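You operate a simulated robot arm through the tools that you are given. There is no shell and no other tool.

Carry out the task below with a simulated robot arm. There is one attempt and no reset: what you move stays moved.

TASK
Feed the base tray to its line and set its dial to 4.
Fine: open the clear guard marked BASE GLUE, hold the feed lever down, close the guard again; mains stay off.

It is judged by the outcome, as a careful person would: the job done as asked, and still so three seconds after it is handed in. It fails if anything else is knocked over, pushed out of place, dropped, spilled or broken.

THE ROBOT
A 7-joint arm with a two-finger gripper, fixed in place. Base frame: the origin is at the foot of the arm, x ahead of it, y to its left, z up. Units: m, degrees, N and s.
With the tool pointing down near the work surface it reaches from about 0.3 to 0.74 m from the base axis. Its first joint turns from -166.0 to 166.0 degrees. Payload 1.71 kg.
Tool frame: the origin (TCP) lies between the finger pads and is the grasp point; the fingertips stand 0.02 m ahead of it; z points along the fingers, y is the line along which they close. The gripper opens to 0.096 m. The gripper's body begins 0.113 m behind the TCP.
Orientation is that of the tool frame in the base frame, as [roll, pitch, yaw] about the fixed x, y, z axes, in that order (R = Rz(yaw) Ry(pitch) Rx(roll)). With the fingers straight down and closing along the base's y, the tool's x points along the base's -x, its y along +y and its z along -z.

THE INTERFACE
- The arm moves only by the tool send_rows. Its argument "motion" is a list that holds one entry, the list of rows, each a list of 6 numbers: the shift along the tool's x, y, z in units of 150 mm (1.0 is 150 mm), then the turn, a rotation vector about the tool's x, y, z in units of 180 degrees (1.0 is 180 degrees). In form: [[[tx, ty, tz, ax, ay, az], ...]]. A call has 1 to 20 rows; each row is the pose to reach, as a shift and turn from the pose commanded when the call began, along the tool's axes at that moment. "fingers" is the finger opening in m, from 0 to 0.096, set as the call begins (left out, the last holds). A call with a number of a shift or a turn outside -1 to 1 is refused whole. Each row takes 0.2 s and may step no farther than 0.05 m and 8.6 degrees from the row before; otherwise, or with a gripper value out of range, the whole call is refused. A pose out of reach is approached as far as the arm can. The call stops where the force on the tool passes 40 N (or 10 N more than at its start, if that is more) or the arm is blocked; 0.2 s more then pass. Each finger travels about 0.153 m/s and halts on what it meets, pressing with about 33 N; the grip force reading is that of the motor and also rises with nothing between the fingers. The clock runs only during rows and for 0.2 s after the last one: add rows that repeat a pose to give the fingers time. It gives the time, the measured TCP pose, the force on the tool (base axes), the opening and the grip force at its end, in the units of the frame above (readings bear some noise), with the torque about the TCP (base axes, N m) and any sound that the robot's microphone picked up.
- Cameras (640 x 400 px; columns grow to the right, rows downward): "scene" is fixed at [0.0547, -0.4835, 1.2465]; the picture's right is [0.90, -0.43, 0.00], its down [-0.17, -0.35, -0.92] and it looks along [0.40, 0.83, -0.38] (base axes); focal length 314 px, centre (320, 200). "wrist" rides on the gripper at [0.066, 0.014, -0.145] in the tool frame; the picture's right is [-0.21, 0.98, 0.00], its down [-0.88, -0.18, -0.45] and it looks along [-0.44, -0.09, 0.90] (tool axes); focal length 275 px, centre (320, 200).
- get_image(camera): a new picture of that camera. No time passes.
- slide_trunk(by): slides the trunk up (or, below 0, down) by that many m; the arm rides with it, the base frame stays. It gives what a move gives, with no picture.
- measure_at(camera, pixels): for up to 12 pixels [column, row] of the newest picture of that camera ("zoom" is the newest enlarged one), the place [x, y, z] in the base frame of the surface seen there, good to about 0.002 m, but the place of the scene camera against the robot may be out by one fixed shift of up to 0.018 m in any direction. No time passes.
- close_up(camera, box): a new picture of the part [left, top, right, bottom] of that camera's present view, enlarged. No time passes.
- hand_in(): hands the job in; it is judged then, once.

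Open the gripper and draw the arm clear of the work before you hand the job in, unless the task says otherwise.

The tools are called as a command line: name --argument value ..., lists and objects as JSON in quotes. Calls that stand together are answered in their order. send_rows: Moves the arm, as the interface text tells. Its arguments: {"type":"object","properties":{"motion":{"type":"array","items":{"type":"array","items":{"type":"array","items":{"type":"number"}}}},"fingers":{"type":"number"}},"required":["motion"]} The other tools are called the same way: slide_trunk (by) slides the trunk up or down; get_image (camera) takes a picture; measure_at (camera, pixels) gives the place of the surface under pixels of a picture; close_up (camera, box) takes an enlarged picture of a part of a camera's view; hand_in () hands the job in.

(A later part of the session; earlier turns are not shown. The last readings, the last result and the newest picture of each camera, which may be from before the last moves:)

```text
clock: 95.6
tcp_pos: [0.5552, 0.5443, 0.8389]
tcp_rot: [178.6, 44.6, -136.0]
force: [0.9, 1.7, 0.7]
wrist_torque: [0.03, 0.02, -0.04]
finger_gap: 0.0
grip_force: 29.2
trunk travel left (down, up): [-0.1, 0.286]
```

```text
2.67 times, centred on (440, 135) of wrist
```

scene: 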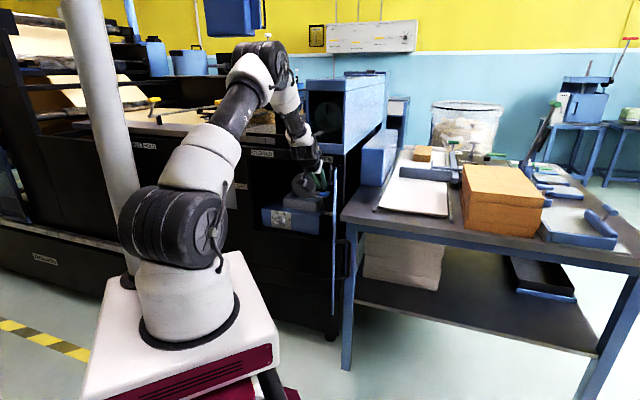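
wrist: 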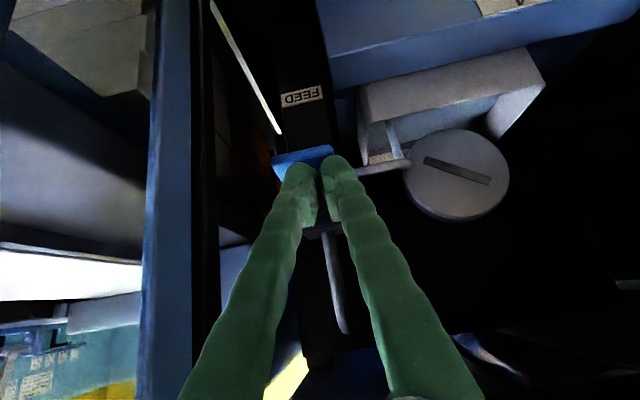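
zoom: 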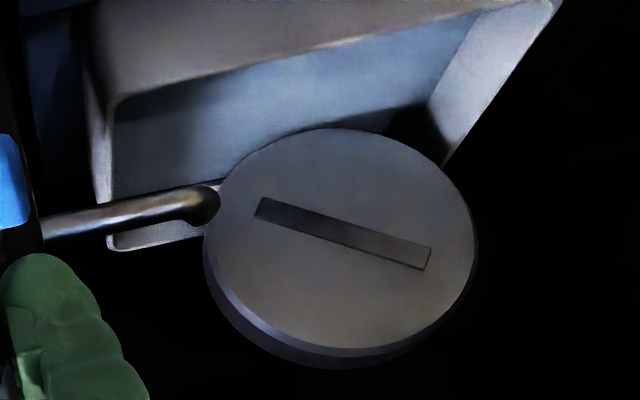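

Flow stopped and the lever sprang back. I retreat and move left with a slight yaw to look at the tray's back and right walls from the left.

send_rows --motion '[[[0.16, 0.0, -0.22, 0, 0, 0], [0.32, 0.1, -0.44, 0, 0, 0], [0.481, 0.35, -0.662, 0, 0, 0], [0.481, 0.667, -0.662, 0, 0, 0], [0.481, 0.9, -0.662, 0.02, 0, 0.02], [0.481, 1.0, -0.662, 0.05, 0, 0.05], [0.481, 1.0, -0.662, 0.08, 0, 0.081], [0.481, 1.0, -0.662, 0.0975, 0, 0.099], [0.481, 1.0, -0.662, 0.0975, 0, 0.099]]]'

get_image --camera "wrist"

get_image --camera "scene"

```text
refused: row 3 steps farther than a row can; nothing moved
```

```text
taken
```

wrist: 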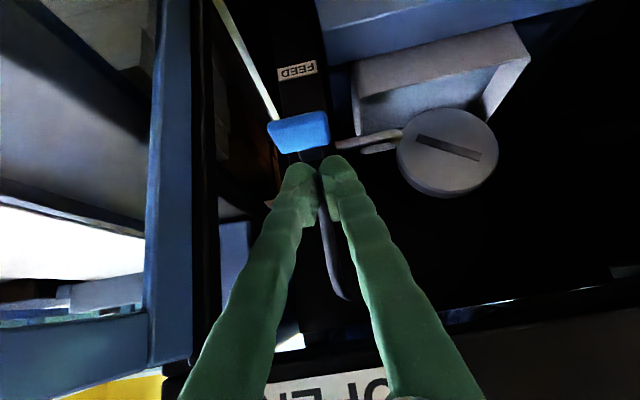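

```text
taken
```

scene: 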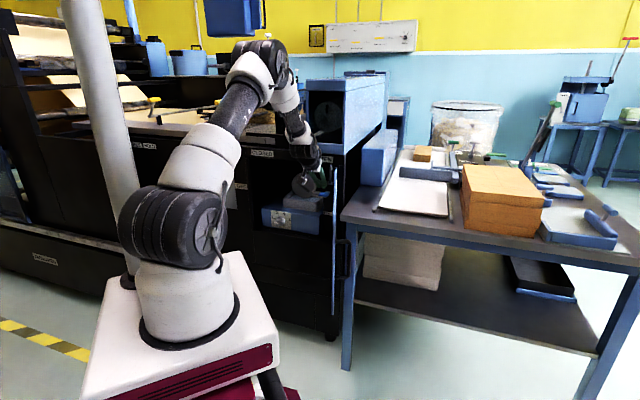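

The call was refused for one too-long step; I resend with smaller steps.

send_rows --motion '[[[0.16, 0.0, -0.22, 0, 0, 0], [0.32, 0.06, -0.44, 0, 0, 0], [0.46, 0.2, -0.62, 0, 0, 0], [0.481, 0.48, -0.662, 0, 0, 0], [0.481, 0.75, -0.662, 0.02, 0, 0.02], [0.481, 1.0, -0.662, 0.045, 0, 0.045], [0.481, 1.0, -0.662, 0.07, 0, 0.07], [0.481, 1.0, -0.662, 0.0975, 0, 0.099], [0.481, 1.0, -0.662, 0.0975, 0, 0.099]]]'

get_image --camera "wrist"

get_image --camera "scene"

```text
clock: 97.5
tcp_pos: [0.5028, 0.4581, 0.8729]
tcp_rot: [176.7, 43.9, -176.7]
force: [1.5, -1.1, 0.3]
wrist_torque: [0.11, 0.19, 0.13]
finger_gap: 0.0001
grip_force: 29.5
trunk travel left (down, up): [-0.1, 0.286]
stopped in row 9: the arm was blocked; the commanded pose is now the measured one
```

```text
taken
```

wrist: 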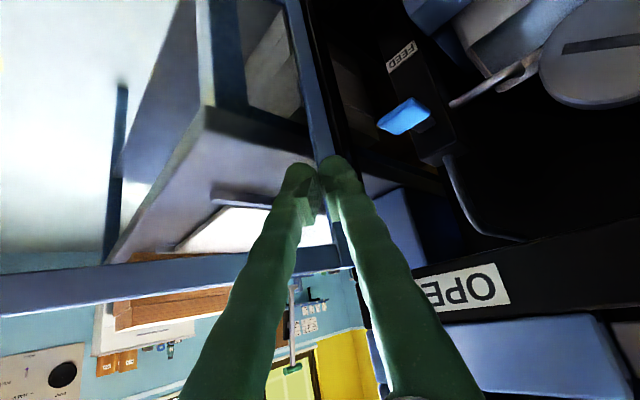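

```text
taken
```

scene: 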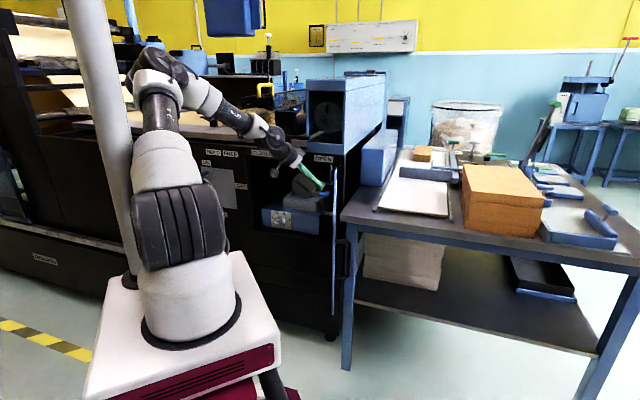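

Turning clockwise pushed the elbow to the pole and over-rotated. I gently undo it: rotate counter-clockwise back to azimuth ~45° while moving left, slowly.

send_rows --motion '[[[0.026, 0.041, -0.025, -0.015, 0, -0.016], [0.052, 0.082, -0.05, -0.03, 0, -0.032], [0.078, 0.123, -0.075, -0.045, 0, -0.048], [0.104, 0.164, -0.1, -0.06, 0, -0.064], [0.13, 0.205, -0.125, -0.075, 0, -0.08], [0.156, 0.246, -0.15, -0.09, 0, -0.096], [0.182, 0.287, -0.175, -0.105, 0, -0.112], [0.208, 0.328, -0.2, -0.12, 0, -0.128], [0.234, 0.369, -0.225, -0.135, 0, -0.144], [0.26, 0.41, -0.25, -0.153, 0, -0.16], [0.26, 0.41, -0.25, -0.153, 0, -0.16]]]'

get_image --camera "wrist"

get_image --camera "scene"

```text
clock: 99.8
tcp_pos: [0.416, 0.5324, 0.8786]
tcp_rot: [177.7, 45.8, -134.0]
force: [-0.1, 0.0, -0.2]
wrist_torque: [0.03, -0.03, 0.02]
finger_gap: 0.0
grip_force: 29.6
trunk travel left (down, up): [-0.1, 0.286]
```

```text
taken
```

wrist: 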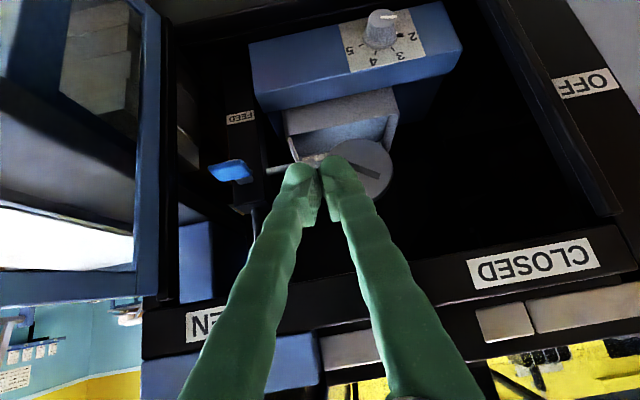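

```text
taken
```

scene: 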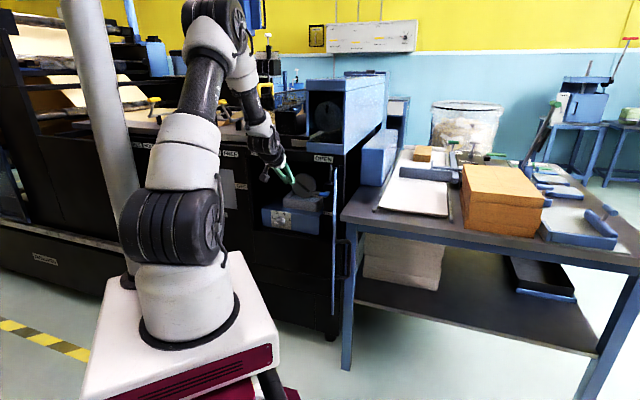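

Recovered to azimuth 45°. From here the tray is seen from further left; I zoom in.

close_up --camera "wrist" --box '[275, 80, 405, 175]'

close_up --camera "wrist" --box '[280, 135, 335, 170]'

close_up --camera "scene" --box '[294, 180, 326, 206]'

```text
4.21 times, centred on (340, 128) of wrist
```

zoom: 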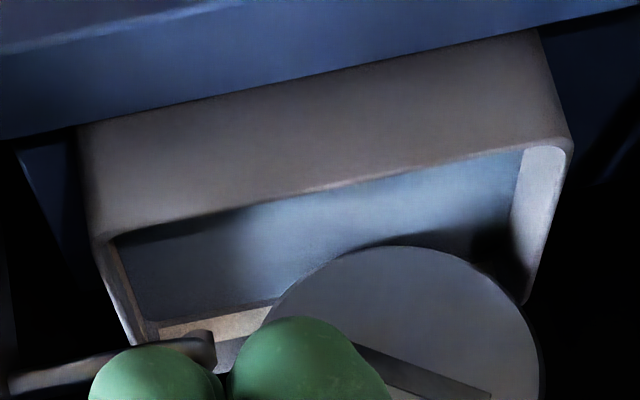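

```text
11.43 times, centred on (308, 152) of wrist
```

zoom: 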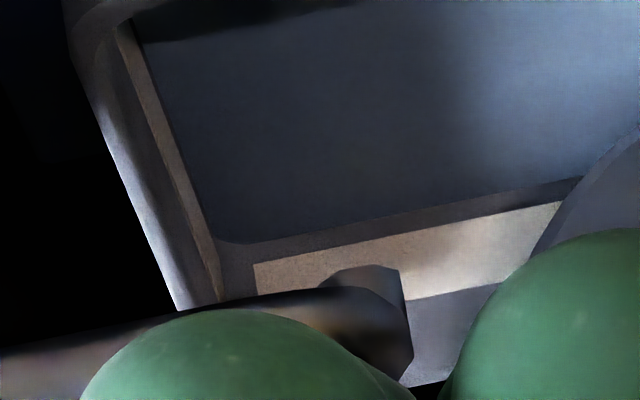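

```text
15.38 times, centred on (310, 193) of scene
```

zoom: 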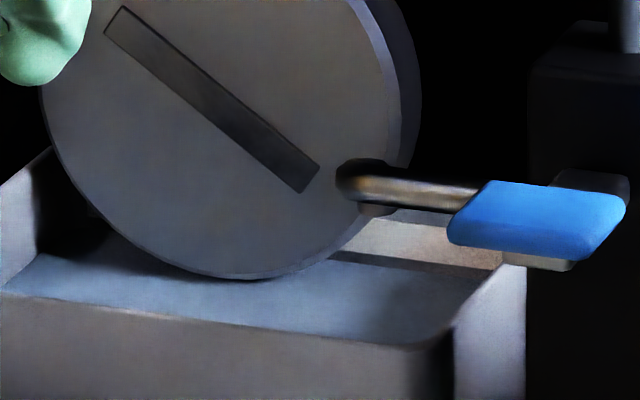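

Now it's clear: light strips are fixed on the back and right inner walls, ending short of the corner – the fill line mark. I measure its vertical extent here.

close_up --camera "wrist" --box '[280, 135, 335, 170]'

measure_at --camera "zoom" --pixels '[[450, 150], [450, 190], [450, 205], [450, 215], [450, 225], [450, 235], [450, 260], [450, 280], [450, 290], [450, 300], [440, 330], [430, 365]]'

measure_at --camera "zoom" --pixels '[[240, 230], [235, 260], [230, 285], [270, 275], [300, 250], [300, 265], [180, 180], [200, 250], [160, 130], [150, 190], [300, 100], [550, 100]]'

```text
11.43 times, centred on (308, 152) of wrist
```

zoom: 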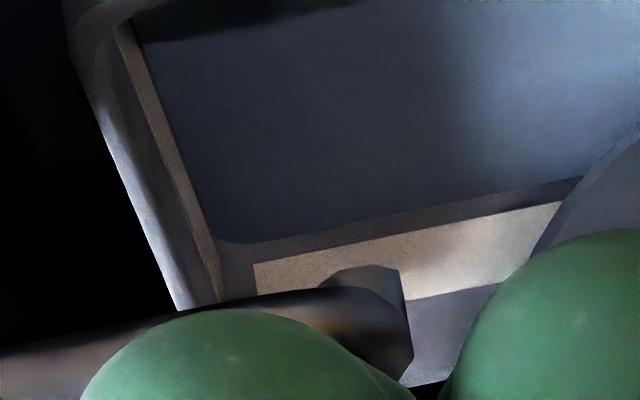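

```text
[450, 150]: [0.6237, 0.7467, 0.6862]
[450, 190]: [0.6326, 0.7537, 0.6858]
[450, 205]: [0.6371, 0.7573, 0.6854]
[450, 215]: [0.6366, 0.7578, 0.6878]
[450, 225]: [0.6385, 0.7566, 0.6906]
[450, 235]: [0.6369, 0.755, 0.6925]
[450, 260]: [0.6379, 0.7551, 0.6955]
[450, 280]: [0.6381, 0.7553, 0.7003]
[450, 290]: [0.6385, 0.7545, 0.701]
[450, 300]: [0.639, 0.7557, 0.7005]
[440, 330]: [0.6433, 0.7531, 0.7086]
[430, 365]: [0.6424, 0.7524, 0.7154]
```

```text
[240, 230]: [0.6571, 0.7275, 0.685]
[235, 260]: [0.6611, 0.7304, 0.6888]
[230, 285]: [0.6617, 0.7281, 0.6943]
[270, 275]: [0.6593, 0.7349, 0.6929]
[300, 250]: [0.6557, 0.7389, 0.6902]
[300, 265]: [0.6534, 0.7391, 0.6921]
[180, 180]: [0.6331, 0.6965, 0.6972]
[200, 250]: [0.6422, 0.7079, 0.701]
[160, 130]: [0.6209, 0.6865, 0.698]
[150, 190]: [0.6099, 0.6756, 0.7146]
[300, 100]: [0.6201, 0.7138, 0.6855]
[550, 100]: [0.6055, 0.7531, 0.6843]
```

The strip spans z≈0.690–0.7015 (rim ~0.716), so the level should come up from 0.686 to about the strip's middle (~0.695). I return above the paddle.

send_rows --motion '[[[-0.059, -0.16, 0.1, 0, 0, 0], [-0.118, -0.32, 0.22, 0, 0, 0], [-0.176, -0.46, 0.36, 0, 0, 0], [-0.235, -0.56, 0.52, 0, 0, 0], [-0.294, -0.616, 0.695, 0, 0, 0], [-0.294, -0.616, 0.695, 0, 0, 0]]]'

get_image --camera "wrist"

close_up --camera "scene" --box '[294, 180, 326, 206]'

```text
clock: 101.2
tcp_pos: [0.5568, 0.5462, 0.8345]
tcp_rot: [177.8, 45.8, -134.1]
force: [0.5, 0.6, -0.2]
wrist_torque: [0.02, -0.01, -0.03]
finger_gap: 0.0002
grip_force: 29.7
trunk travel left (down, up): [-0.1, 0.286]
```

```text
taken
```

wrist: 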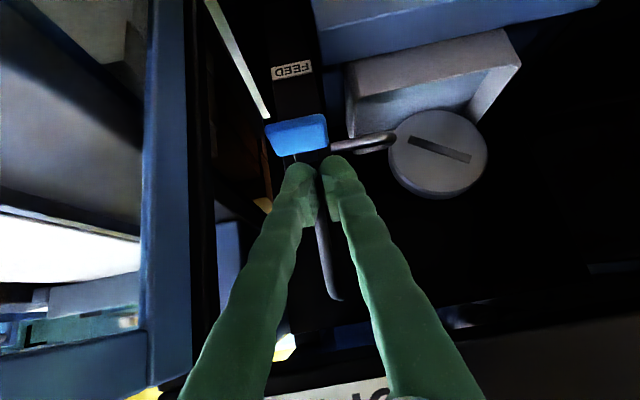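

```text
15.38 times, centred on (310, 193) of scene
```

zoom: 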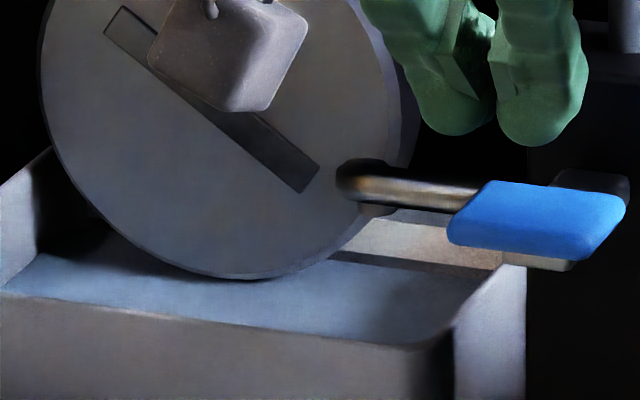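

Same spot over the paddle. I press to the same depth as before (TCP z≈0.788) and hold ~1.5 s, then measure.

send_rows --motion '[[[0.055, 0, 0.054, 0, 0, 0], [0.11, 0, 0.108, 0, 0, 0], [0.166, 0, 0.162, 0, 0, 0], [0.222, 0, 0.216, 0, 0, 0], [0.222, 0, 0.216, 0, 0, 0], [0.222, 0, 0.216, 0, 0, 0], [0.222, 0, 0.216, 0, 0, 0], [0.222, 0, 0.216, 0, 0, 0], [0.222, 0, 0.216, 0, 0, 0]]]'

get_image --camera "wrist"

close_up --camera "wrist" --box '[345, 105, 405, 175]'

```text
clock: 103.2
tcp_pos: [0.555, 0.5475, 0.7882]
tcp_rot: [177.7, 45.8, -134.0]
force: [-1.2, -0.4, 5.0]
wrist_torque: [0.01, -0.04, 0.02]
finger_gap: 0.0
grip_force: 29.9
trunk travel left (down, up): [-0.1, 0.286]
```

```text
taken
```

wrist: 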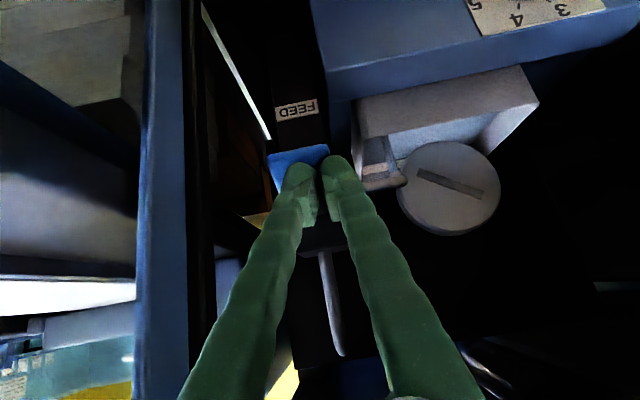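

```text
5.71 times, centred on (375, 140) of wrist
```

zoom: 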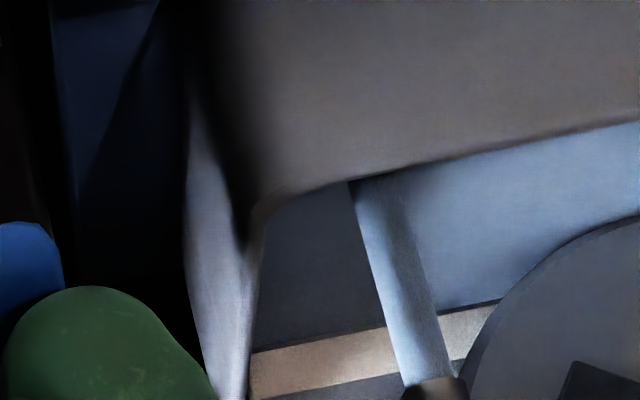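

The liquid edge has reached the strip's lower edge (zoom (300,345)). I measure.

measure_at --camera "zoom" --pixels '[[320, 240], [320, 280], [320, 310], [470, 220], [540, 190], [480, 270], [300, 260], [520, 210], [320, 345], [320, 365], [320, 385], [600, 160]]'

```text
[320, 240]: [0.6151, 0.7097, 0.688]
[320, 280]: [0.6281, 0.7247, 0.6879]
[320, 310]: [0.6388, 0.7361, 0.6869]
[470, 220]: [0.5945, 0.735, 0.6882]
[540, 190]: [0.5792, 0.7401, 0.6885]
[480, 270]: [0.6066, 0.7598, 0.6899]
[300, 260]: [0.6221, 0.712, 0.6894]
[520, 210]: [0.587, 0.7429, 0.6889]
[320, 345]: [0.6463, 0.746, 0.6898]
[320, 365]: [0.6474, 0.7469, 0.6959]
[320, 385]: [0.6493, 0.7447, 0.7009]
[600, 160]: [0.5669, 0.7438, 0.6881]
```

Level ≈0.6884, about 2 mm/s. I hold 2 s more.

send_rows --motion '[[[0, 0, 0, 0, 0, 0], [0, 0, 0, 0, 0, 0], [0, 0, 0, 0, 0, 0], [0, 0, 0, 0, 0, 0], [0, 0, 0, 0, 0, 0], [0, 0, 0, 0, 0, 0], [0, 0, 0, 0, 0, 0], [0, 0, 0, 0, 0, 0], [0, 0, 0, 0, 0, 0]]]'

close_up --camera "wrist" --box '[345, 105, 405, 175]'

measure_at --camera "zoom" --pixels '[[320, 240], [320, 280], [320, 310], [470, 220], [540, 190], [480, 270], [300, 260], [520, 210], [320, 345], [320, 365], [320, 385], [600, 160]]'

```text
clock: 105.2
tcp_pos: [0.5543, 0.547, 0.7889]
tcp_rot: [177.8, 45.8, -134.0]
force: [-0.4, -0.6, 4.7]
wrist_torque: [-0.02, 0.0, 0.01]
finger_gap: 0.0
grip_force: 29.7
trunk travel left (down, up): [-0.1, 0.286]
```

```text
5.71 times, centred on (375, 140) of wrist
```

zoom: 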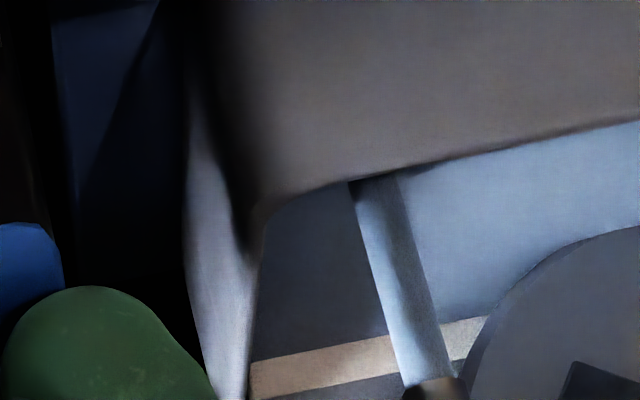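

```text
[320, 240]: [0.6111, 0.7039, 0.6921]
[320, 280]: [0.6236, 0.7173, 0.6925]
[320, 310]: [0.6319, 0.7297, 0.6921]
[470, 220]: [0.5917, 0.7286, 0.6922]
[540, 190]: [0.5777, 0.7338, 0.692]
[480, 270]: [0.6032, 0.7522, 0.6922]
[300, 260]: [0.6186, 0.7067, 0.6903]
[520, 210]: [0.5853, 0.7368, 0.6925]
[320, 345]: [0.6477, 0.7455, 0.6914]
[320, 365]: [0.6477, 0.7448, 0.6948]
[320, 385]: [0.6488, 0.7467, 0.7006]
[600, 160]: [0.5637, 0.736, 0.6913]
```

Level 0.692, now inside the strip's lower part. I hold ~1.2 s more, then lift off in the same call.

send_rows --motion '[[[0, 0, 0, 0, 0, 0], [0, 0, 0, 0, 0, 0], [0, 0, 0, 0, 0, 0], [0, 0, 0, 0, 0, 0], [0, 0, 0, 0, 0, 0], [0, 0, 0, 0, 0, 0], [-0.06, 0, -0.058, 0, 0, 0], [-0.12, 0, -0.116, 0, 0, 0], [-0.18, 0, -0.174, 0, 0, 0], [-0.24, 0, -0.233, 0, 0, 0]]]'

close_up --camera "scene" --box '[294, 180, 326, 206]'

get_image --camera "wrist"

```text
clock: 107.5
tcp_pos: [0.5553, 0.547, 0.8364]
tcp_rot: [177.7, 45.7, -134.0]
force: [0.3, 0.1, 0.4]
wrist_torque: [0.01, 0.0, -0.03]
finger_gap: 0.0002
grip_force: 29.8
trunk travel left (down, up): [-0.1, 0.286]
```

```text
15.38 times, centred on (310, 193) of scene
```

zoom: 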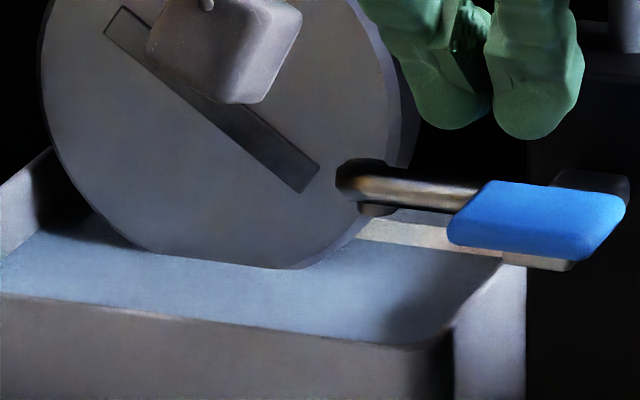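

```text
taken
```

wrist: 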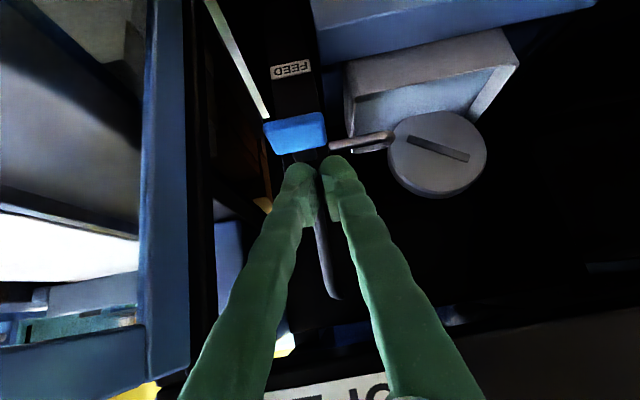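

Feed stopped and the roller dips into the liquid. I measure the final level.

close_up --camera "wrist" --box '[340, 60, 500, 160]'

measure_at --camera "zoom" --pixels '[[150, 200], [200, 180], [250, 170], [300, 150], [350, 140], [400, 120], [450, 110], [130, 240], [170, 230], [220, 200], [280, 180], [480, 100]]'

```text
4.00 times, centred on (420, 110) of wrist
```

zoom: 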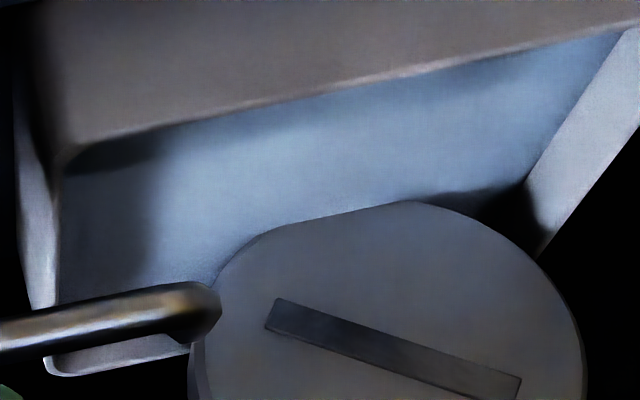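

```text
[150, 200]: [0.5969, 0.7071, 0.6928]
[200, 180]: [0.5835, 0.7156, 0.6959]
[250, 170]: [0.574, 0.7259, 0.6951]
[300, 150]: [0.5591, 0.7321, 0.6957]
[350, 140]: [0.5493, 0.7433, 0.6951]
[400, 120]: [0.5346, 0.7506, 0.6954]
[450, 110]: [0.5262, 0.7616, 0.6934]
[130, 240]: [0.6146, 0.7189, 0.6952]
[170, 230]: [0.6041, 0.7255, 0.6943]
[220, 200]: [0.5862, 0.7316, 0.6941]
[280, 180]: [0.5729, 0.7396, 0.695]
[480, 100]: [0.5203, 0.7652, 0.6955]
```

Final level ≈0.695, mid-strip. Next the dial: I retreat from the cavity and move left, keeping posture.

send_rows --motion '[[[0.15, 0, -0.155, 0, 0, 0], [0.3, 0, -0.31, 0, 0, 0], [0.45, 0.05, -0.465, 0, 0, 0], [0.605, 0.2, -0.62, 0, 0, 0], [0.605, 0.45, -0.62, 0, 0, 0], [0.605, 0.7, -0.62, 0, 0, 0], [0.605, 0.95, -0.62, 0, 0, 0], [0.605, 0.95, -0.62, 0, 0, 0]]]' --fingers 0.06

get_image --camera "scene"

get_image --camera "wrist"

```text
clock: 109.2
tcp_pos: [0.3617, 0.5477, 0.8417]
tcp_rot: [177.8, 45.6, -133.9]
force: [-0.1, -0.5, 0.5]
wrist_torque: [0.0, -0.02, -0.01]
finger_gap: 0.0598
grip_force: 0.0
trunk travel left (down, up): [-0.1, 0.286]
```

```text
taken
```

scene: 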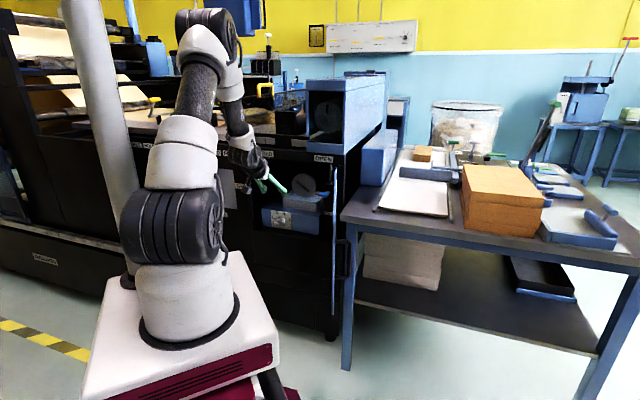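

```text
taken
```

wrist: 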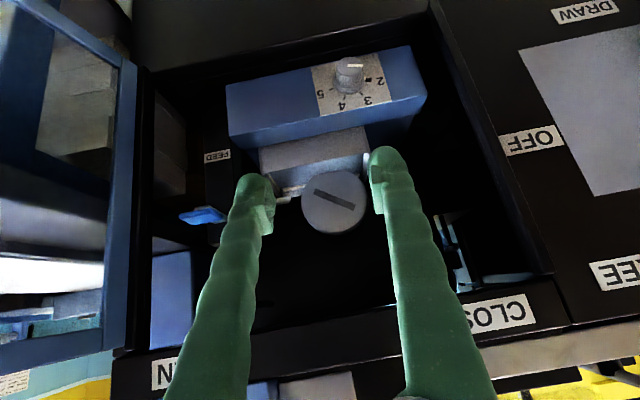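

I descend towards dial height while pitching the tool closer to horizontal.

send_rows --motion '[[[0.126, 0.072, 0.094, 0, -0.028, 0], [0.252, 0.144, 0.188, 0, -0.056, 0], [0.378, 0.217, 0.282, 0, -0.084, 0], [0.503, 0.289, 0.375, 0, -0.111, 0], [0.629, 0.361, 0.469, 0, -0.139, 0], [0.755, 0.433, 0.563, 0, -0.167, 0], [0.755, 0.433, 0.563, 0, -0.167, 0]]]'

get_image --camera "scene"

get_image --camera "wrist"

```text
clock: 110.8
tcp_pos: [0.2984, 0.5824, 0.7051]
tcp_rot: [173.7, 75.7, -138.6]
force: [-0.2, -0.2, -0.2]
wrist_torque: [0.01, 0.01, -0.02]
finger_gap: 0.0601
grip_force: 0.0
trunk travel left (down, up): [-0.1, 0.286]
```

```text
taken
```

scene: 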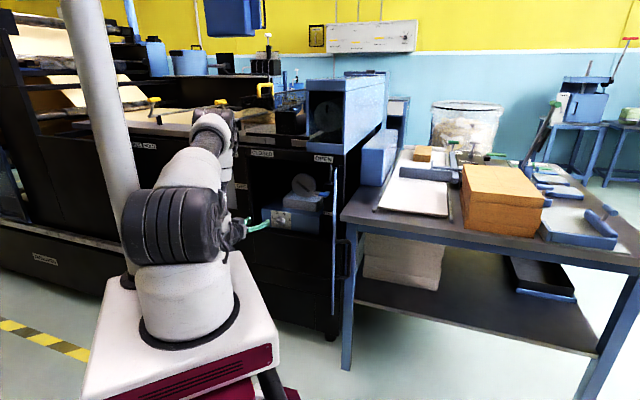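

```text
taken
```

wrist: 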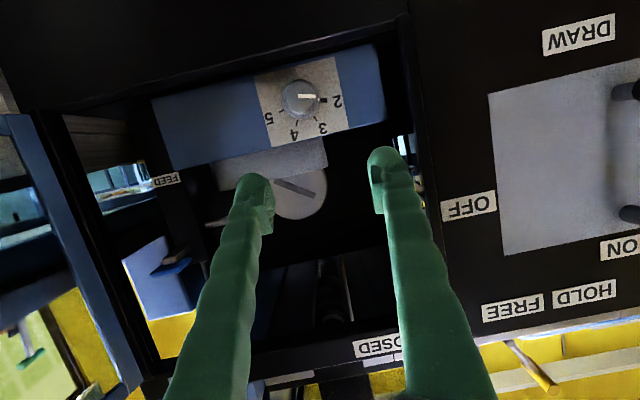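

Dial view is clear at (300,98). Before going lower I check where the robot's own cart is relative to the wrist path, and measure the knob again.

measure_at --camera "scene" --pixels '[[112, 290], [235, 258], [272, 345], [90, 385], [245, 240], [235, 225]]'

close_up --camera "wrist" --box '[240, 50, 360, 150]'

```text
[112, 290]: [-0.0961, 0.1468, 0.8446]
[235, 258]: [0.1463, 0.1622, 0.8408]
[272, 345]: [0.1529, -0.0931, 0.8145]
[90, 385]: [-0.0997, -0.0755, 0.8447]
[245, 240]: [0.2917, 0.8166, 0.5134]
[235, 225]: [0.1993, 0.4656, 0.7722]
```

```text
4.00 times, centred on (300, 100) of wrist
```

zoom: 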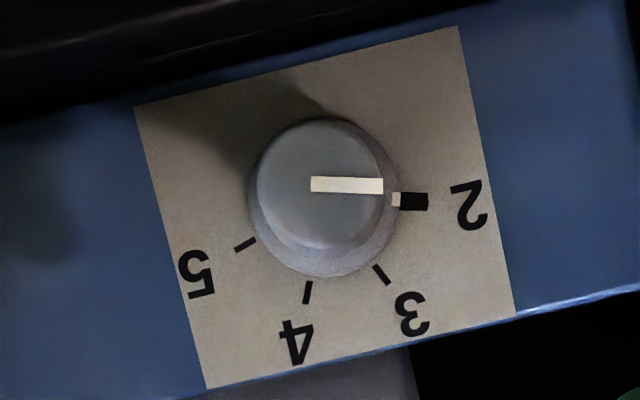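

The cart isn't in the way. I measure knob face centre, edges and ticks in this nearly frontal view.

measure_at --camera "zoom" --pixels '[[318, 185], [262, 190], [378, 200], [315, 240], [325, 135], [412, 201], [381, 275], [307, 292], [245, 245], [390, 199], [300, 370], [330, 20]]'

```text
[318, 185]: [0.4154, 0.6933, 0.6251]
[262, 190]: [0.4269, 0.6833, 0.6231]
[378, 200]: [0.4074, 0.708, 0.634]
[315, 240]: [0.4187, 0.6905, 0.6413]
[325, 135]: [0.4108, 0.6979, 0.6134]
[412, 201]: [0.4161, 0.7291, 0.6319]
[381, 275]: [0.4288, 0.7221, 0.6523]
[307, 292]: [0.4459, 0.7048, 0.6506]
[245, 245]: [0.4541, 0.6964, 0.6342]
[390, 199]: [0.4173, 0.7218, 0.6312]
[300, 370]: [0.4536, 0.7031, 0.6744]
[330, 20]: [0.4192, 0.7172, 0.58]
```

Knob centre is at s −0.1965, d 0.784, z 0.627 with the plate at d 0.810. I level the tool fully horizontal and move to a pre-grasp pose 8 cm in front.

send_rows --motion '[[[0.081, -0.012, 0.1, 0.003, -0.016, -0.0014], [0.162, -0.024, 0.2, 0.006, -0.032, -0.0028], [0.243, -0.036, 0.3, 0.009, -0.048, -0.0042], [0.324, -0.048, 0.41, 0.012, -0.064, -0.0056], [0.405, -0.06, 0.513, 0.0149, -0.0791, -0.0069], [0.405, -0.06, 0.513, 0.0149, -0.0791, -0.0069]]]'

get_image --camera "scene"

get_image --camera "wrist"

```text
clock: 112.2
tcp_pos: [0.3435, 0.6202, 0.6256]
tcp_rot: [137.1, 89.9, -177.6]
force: [0.4, 1.2, -0.9]
wrist_torque: [0.0, 0.01, -0.01]
finger_gap: 0.0601
grip_force: 0.0
trunk travel left (down, up): [-0.1, 0.286]
```

```text
taken
```

scene: 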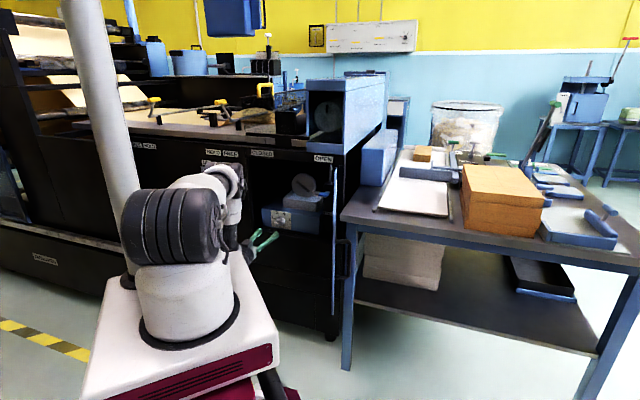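

```text
taken
```

wrist: 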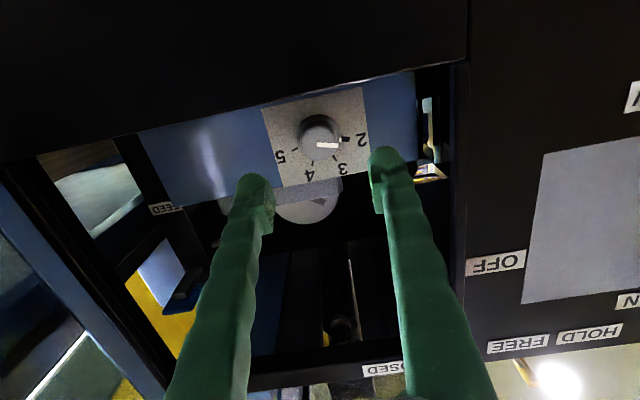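

The tool is horizontal and aligned with the knob. I check the height of the cavity's sill (black edge above the box in this upside-down view).

measure_at --camera "wrist" --pixels '[[300, 88], [300, 80], [300, 60], [200, 105], [380, 70], [330, 92], [320, 138], [318, 130], [440, 60], [300, 100], [350, 95], [250, 100]]'

close_up --camera "wrist" --box '[240, 50, 400, 200]'

```text
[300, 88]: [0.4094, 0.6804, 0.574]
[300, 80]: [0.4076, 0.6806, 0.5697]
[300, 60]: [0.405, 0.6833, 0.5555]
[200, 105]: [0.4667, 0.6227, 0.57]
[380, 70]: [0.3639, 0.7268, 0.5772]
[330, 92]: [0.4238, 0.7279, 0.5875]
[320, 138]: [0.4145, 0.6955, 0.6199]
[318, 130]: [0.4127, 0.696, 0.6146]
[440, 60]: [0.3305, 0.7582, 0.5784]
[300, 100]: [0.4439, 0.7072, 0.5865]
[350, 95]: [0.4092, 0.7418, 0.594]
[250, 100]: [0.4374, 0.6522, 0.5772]
```

```text
2.67 times, centred on (320, 125) of wrist
```

zoom: 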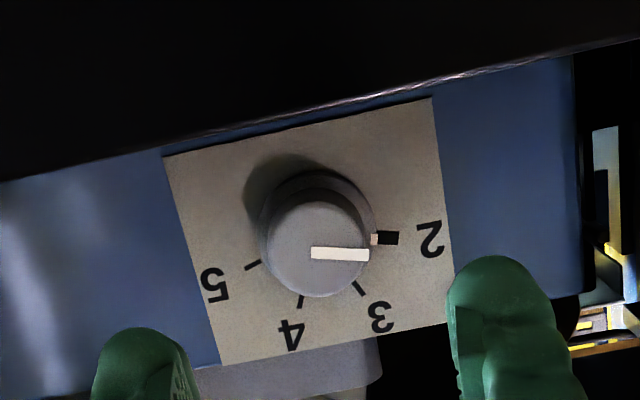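

Sill is at z≈0.577, so the fingers clear it. I advance 10 cm so the pads flank the knob, stopping ~5 mm short of the plate.

send_rows --motion '[[[-0.003, 0.002, 0.17, 0, 0, 0], [-0.006, 0.004, 0.34, 0, 0, 0], [-0.009, 0.005, 0.51, 0, 0, 0], [-0.009, 0.005, 0.6, 0, 0, 0], [-0.009, 0.005, 0.68, 0, 0, 0], [-0.009, 0.005, 0.68, 0, 0, 0]]]'

get_image --camera "wrist"

get_image --camera "scene"

```text
clock: 113.7
tcp_pos: [0.414, 0.6929, 0.6263]
tcp_rot: [-152.3, 90.0, -107.1]
force: [0.1, 0.2, -0.4]
wrist_torque: [-0.05, 0.04, 0.02]
finger_gap: 0.06
grip_force: 0.0
trunk travel left (down, up): [-0.1, 0.286]
```

```text
taken
```

wrist: 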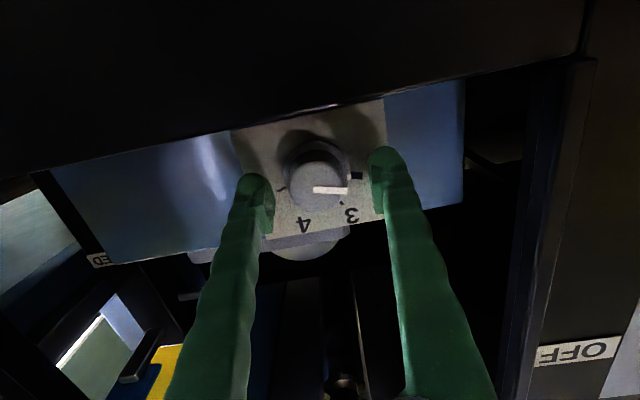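

```text
taken
```

scene: 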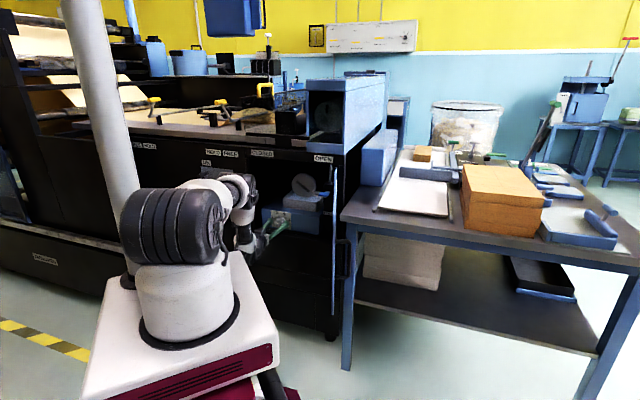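

The knob is between the pads. I close on it.

send_rows --motion '[[[0, 0, 0, 0, 0, 0], [0, 0, 0, 0, 0, 0], [0, 0, 0, 0, 0, 0]]]' --fingers 0.0

close_up --camera "wrist" --box '[220, 80, 420, 240]'

```text
clock: 114.5
tcp_pos: [0.4148, 0.6911, 0.627]
tcp_rot: [7.7, 89.9, 52.8]
force: [6.5, -9.4, 0.5]
wrist_torque: [0.03, -0.02, -0.19]
finger_gap: 0.0329
grip_force: 34.6
trunk travel left (down, up): [-0.1, 0.286]
```

```text
2.50 times, centred on (320, 160) of wrist
```

zoom: 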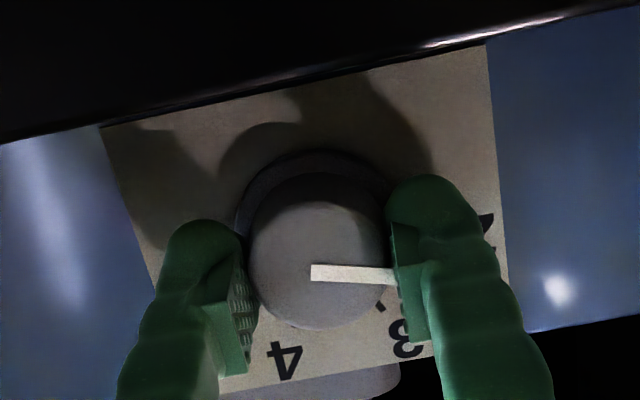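

Firm grip on the knob (gap 33 mm). I rotate clockwise 50° about the tool axis in 5° steps.

send_rows --motion '[[[0, -0.008, 0, 0, 0, 0.0278], [0, -0.008, 0, 0, 0, 0.0556], [0, -0.008, 0, 0, 0, 0.0833], [0, -0.008, 0, 0, 0, 0.1111], [0, -0.008, 0, 0, 0, 0.1389], [0, -0.008, 0, 0, 0, 0.1667], [0, -0.008, 0, 0, 0, 0.1944], [0, -0.008, 0, 0, 0, 0.2222], [0, -0.008, 0, 0, 0, 0.25], [0, -0.008, 0, 0, 0, 0.2778]]]'

get_image --camera "wrist"

get_image --camera "scene"

```text
clock: 116.7
tcp_pos: [0.4169, 0.6911, 0.6264]
tcp_rot: [89.9, 39.9, 135.0]
force: [2.7, -26.7, 1.3]
wrist_torque: [0.16, -0.21, -0.64]
finger_gap: 0.0332
grip_force: 35.3
trunk travel left (down, up): [-0.1, 0.286]
```

```text
taken
```

wrist: 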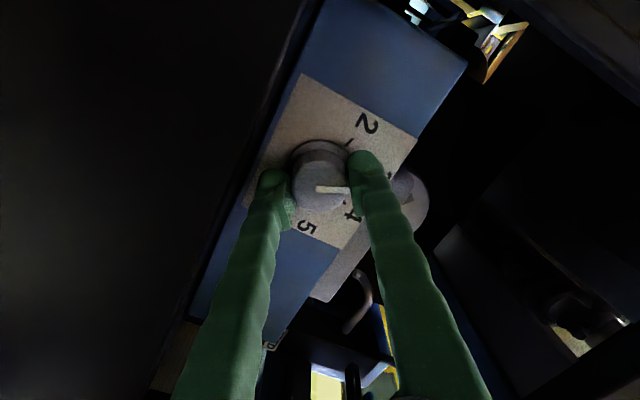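

```text
taken
```

scene: 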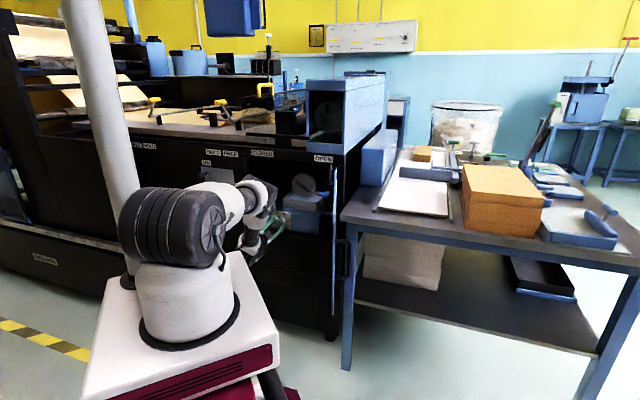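

The knob turns with the fingers (pointer now about 3). Some side force has built up, so I ease the position slightly and turn a further 48°.

send_rows --motion '[[[-0.01, -0.009, -0.01, 0, 0, 0], [-0.01, -0.009, -0.01, 0, 0, 0.0278], [-0.01, -0.009, -0.01, 0, 0, 0.0556], [-0.01, -0.009, -0.01, 0, 0, 0.0833], [-0.01, -0.009, -0.01, 0, 0, 0.1111], [-0.01, -0.009, -0.01, 0, 0, 0.1389], [-0.01, -0.009, -0.01, 0, 0, 0.1667], [-0.01, -0.009, -0.01, 0, 0, 0.1944], [-0.01, -0.009, -0.01, 0, 0, 0.2222], [-0.01, -0.009, -0.01, 0, 0, 0.25], [-0.01, -0.009, -0.01, 0, 0, 0.2667]]]'

get_image --camera "wrist"

get_image --camera "scene"

```text
clock: 119.0
tcp_pos: [0.416, 0.6908, 0.6263]
tcp_rot: [90.1, -8.1, 135.1]
force: [8.9, 2.5, -4.4]
wrist_torque: [0.01, -0.03, 0.04]
finger_gap: 0.0328
grip_force: 35.1
trunk travel left (down, up): [-0.1, 0.286]
```

```text
taken
```

wrist: 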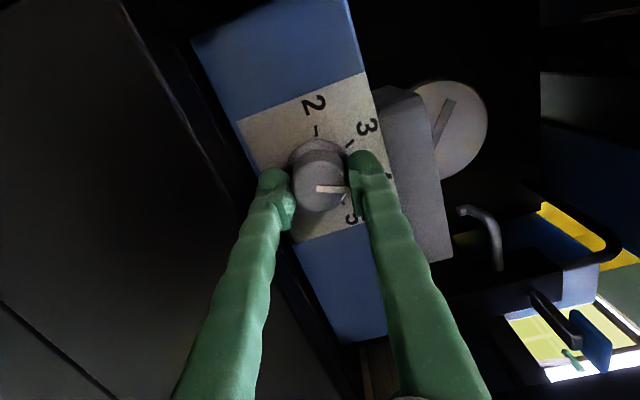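

```text
taken
```

scene: 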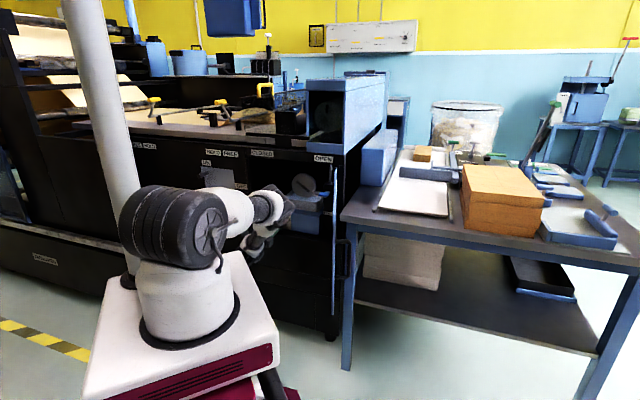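

Turned 98°. I zoom in to check the pointer against the 4 mark.

close_up --camera "wrist" --box '[240, 80, 420, 250]'

close_up --camera "scene" --box '[270, 205, 300, 235]'

```text
2.35 times, centred on (330, 165) of wrist
```

zoom: 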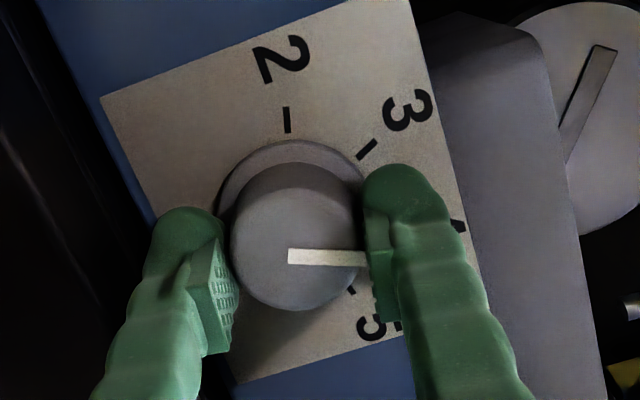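

```text
13.33 times, centred on (285, 220) of scene
```

zoom: 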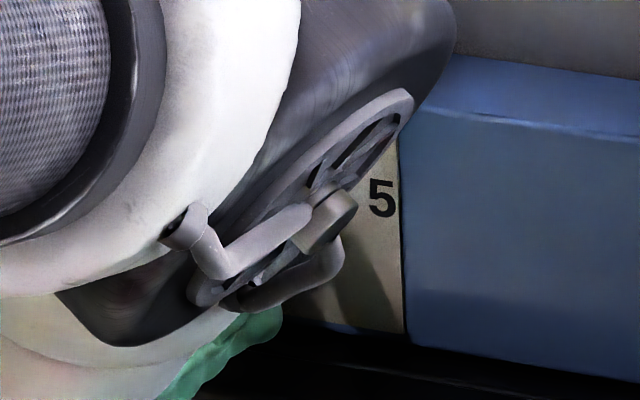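

The mark "4" is hidden behind the finger. I release the knob, opening only to 5 cm, and back out a little to look.

send_rows --motion '[[[0, 0, 0, 0, 0, 0], [0, 0, 0, 0, 0, 0], [0, 0, -0.15, 0, 0, 0], [0, 0, -0.35, 0, 0, 0], [0, 0, -0.55, 0, 0, 0], [0, 0, -0.55, 0, 0, 0]]]' --fingers 0.055

get_image --camera "wrist"

close_up --camera "wrist" --box '[260, 80, 400, 220]'

```text
clock: 120.5
tcp_pos: [0.3557, 0.6319, 0.628]
tcp_rot: [90.0, -8.0, 135.2]
force: [-0.2, -0.2, 0.0]
wrist_torque: [0.03, 0.0, 0.0]
finger_gap: 0.0552
grip_force: 0.0
trunk travel left (down, up): [-0.1, 0.286]
```

```text
taken
```

wrist: 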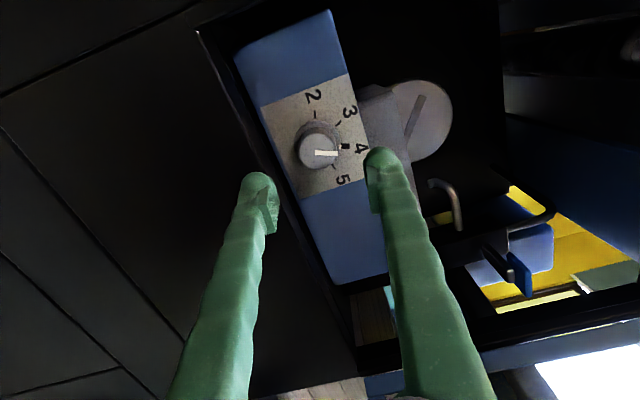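

```text
2.86 times, centred on (330, 150) of wrist
```

zoom: 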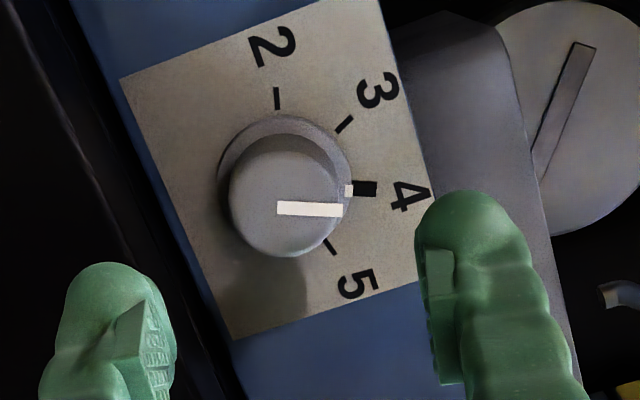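

The thick mark now sits at 4, with the knob's white index aligned to it. Quick closer check.

close_up --camera "wrist" --box '[295, 105, 375, 185]'

```text
5.00 times, centred on (335, 145) of wrist
```

zoom: 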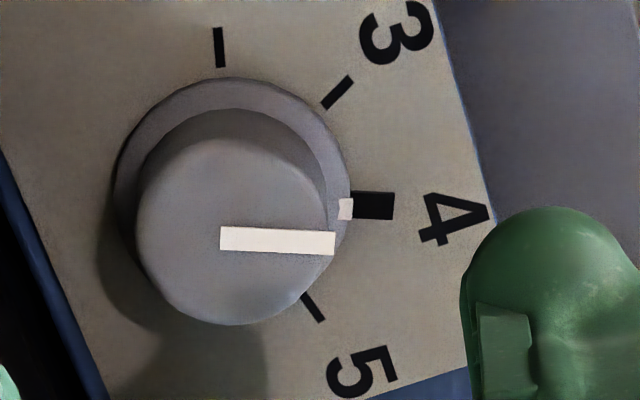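

The dial is on 4. Now I retreat straight out 10 cm and roll the tool back 98° to the natural posture.

send_rows --motion '[[[0, 0, -0.25, 0, 0, 0], [0, 0, -0.5, 0, 0, 0], [0, 0, -0.7, 0, 0, 0], [0, 0, -0.7, 0, 0, -0.045], [0, 0, -0.7, 0, 0, -0.09], [0, 0, -0.7, 0, 0, -0.135], [0, 0, -0.7, 0, 0, -0.18], [0, 0, -0.7, 0, 0, -0.225], [0, 0, -0.7, 0, 0, -0.27], [0, 0, -0.7, 0, 0, -0.315], [0, 0, -0.7, 0, 0, -0.36], [0, 0, -0.7, 0, 0, -0.405], [0, 0, -0.7, 0, 0, -0.45], [0, 0, -0.7, 0, 0, -0.495], [0, 0, -0.7, 0, 0, -0.54], [0, 0, -0.7, 0, 0, -0.54]]]'

get_image --camera "scene"

get_image --camera "wrist"

```text
clock: 123.8
tcp_pos: [0.2833, 0.5572, 0.6265]
tcp_rot: [90.1, 89.2, 135.3]
force: [-0.7, -0.5, 0.0]
wrist_torque: [0.02, -0.02, 0.01]
finger_gap: 0.055
grip_force: 0.0
trunk travel left (down, up): [-0.1, 0.286]
```

```text
taken
```

scene: 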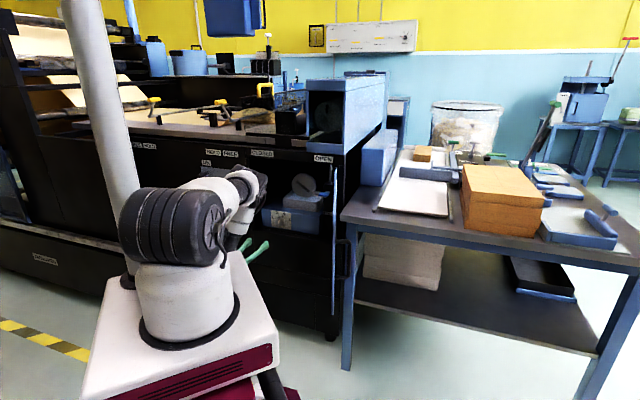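

```text
taken
```

wrist: 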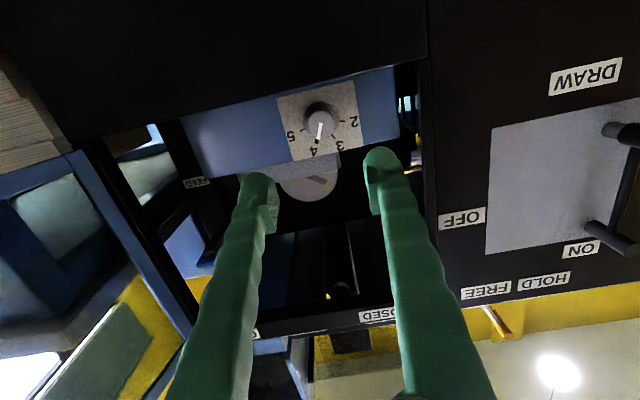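

The dial clearly shows 4. I rise and pitch back towards the 45° posture, reversing my earlier descent.

send_rows --motion '[[[-0.107, 0, 0.04, 0, 0.016, 0], [-0.213, 0, 0.08, 0, 0.032, 0], [-0.32, 0, 0.12, 0, 0.048, 0], [-0.427, 0, 0.16, 0, 0.064, 0], [-0.533, 0, 0.2, 0, 0.08, 0]]]'

send_rows --motion '[[[-0.153, -0.072, -0.018, 0, 0.028, 0], [-0.306, -0.144, -0.036, 0, 0.056, 0], [-0.459, -0.217, -0.054, 0, 0.084, 0], [-0.611, -0.289, -0.072, 0, 0.111, 0], [-0.764, -0.361, -0.09, 0, 0.139, 0], [-0.917, -0.433, -0.108, 0, 0.167, 0], [-0.917, -0.433, -0.108, 0, 0.167, 0]]]' --fingers 0.0

get_image --camera "scene"

```text
clock: 125.0
tcp_pos: [0.3038, 0.5757, 0.7056]
tcp_rot: [176.9, 75.6, -137.9]
force: [0.2, -0.1, -0.3]
wrist_torque: [0.01, 0.01, -0.03]
finger_gap: 0.0548
grip_force: 0.1
trunk travel left (down, up): [-0.1, 0.286]
```

```text
clock: 126.7
tcp_pos: [0.3668, 0.5426, 0.841]
tcp_rot: [178.9, 45.5, -135.6]
force: [0.5, 0.3, 0.0]
wrist_torque: [-0.02, -0.01, -0.02]
finger_gap: 0.0002
grip_force: 30.2
trunk travel left (down, up): [-0.1, 0.286]
```

```text
taken
```

scene: 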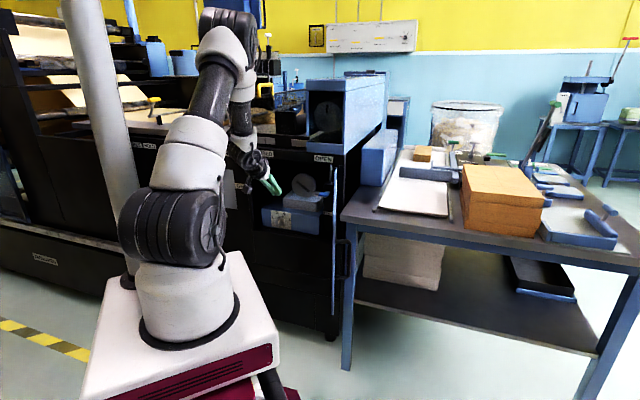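

Next I turn the tool vertical and rise above the door top, fingers closed, to move to the outer side of the door.

send_rows --motion '[[[-0.025, 0, -0.149, 0, 0.042, 0], [-0.05, 0, -0.298, 0, 0.083, 0], [-0.075, 0, -0.447, 0, 0.125, 0], [-0.1, 0, -0.596, 0, 0.167, 0], [-0.125, 0, -0.745, 0, 0.208, 0], [-0.149, 0, -0.894, 0, 0.25, 0], [-0.149, 0, -0.894, 0, 0.25, 0]]]'

get_image --camera "scene"

```text
clock: 128.2
tcp_pos: [0.3103, 0.4842, 0.9531]
tcp_rot: [179.2, 0.5, -134.8]
force: [-0.4, 0.1, -0.3]
wrist_torque: [0.01, -0.01, -0.02]
finger_gap: 0.0
grip_force: 30.1
trunk travel left (down, up): [-0.1, 0.286]
```

```text
taken
```

scene: 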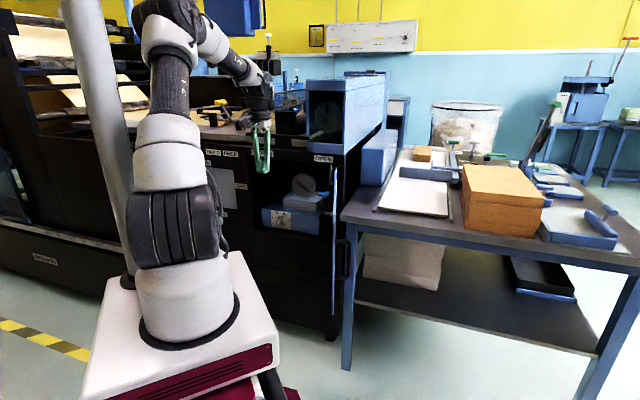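

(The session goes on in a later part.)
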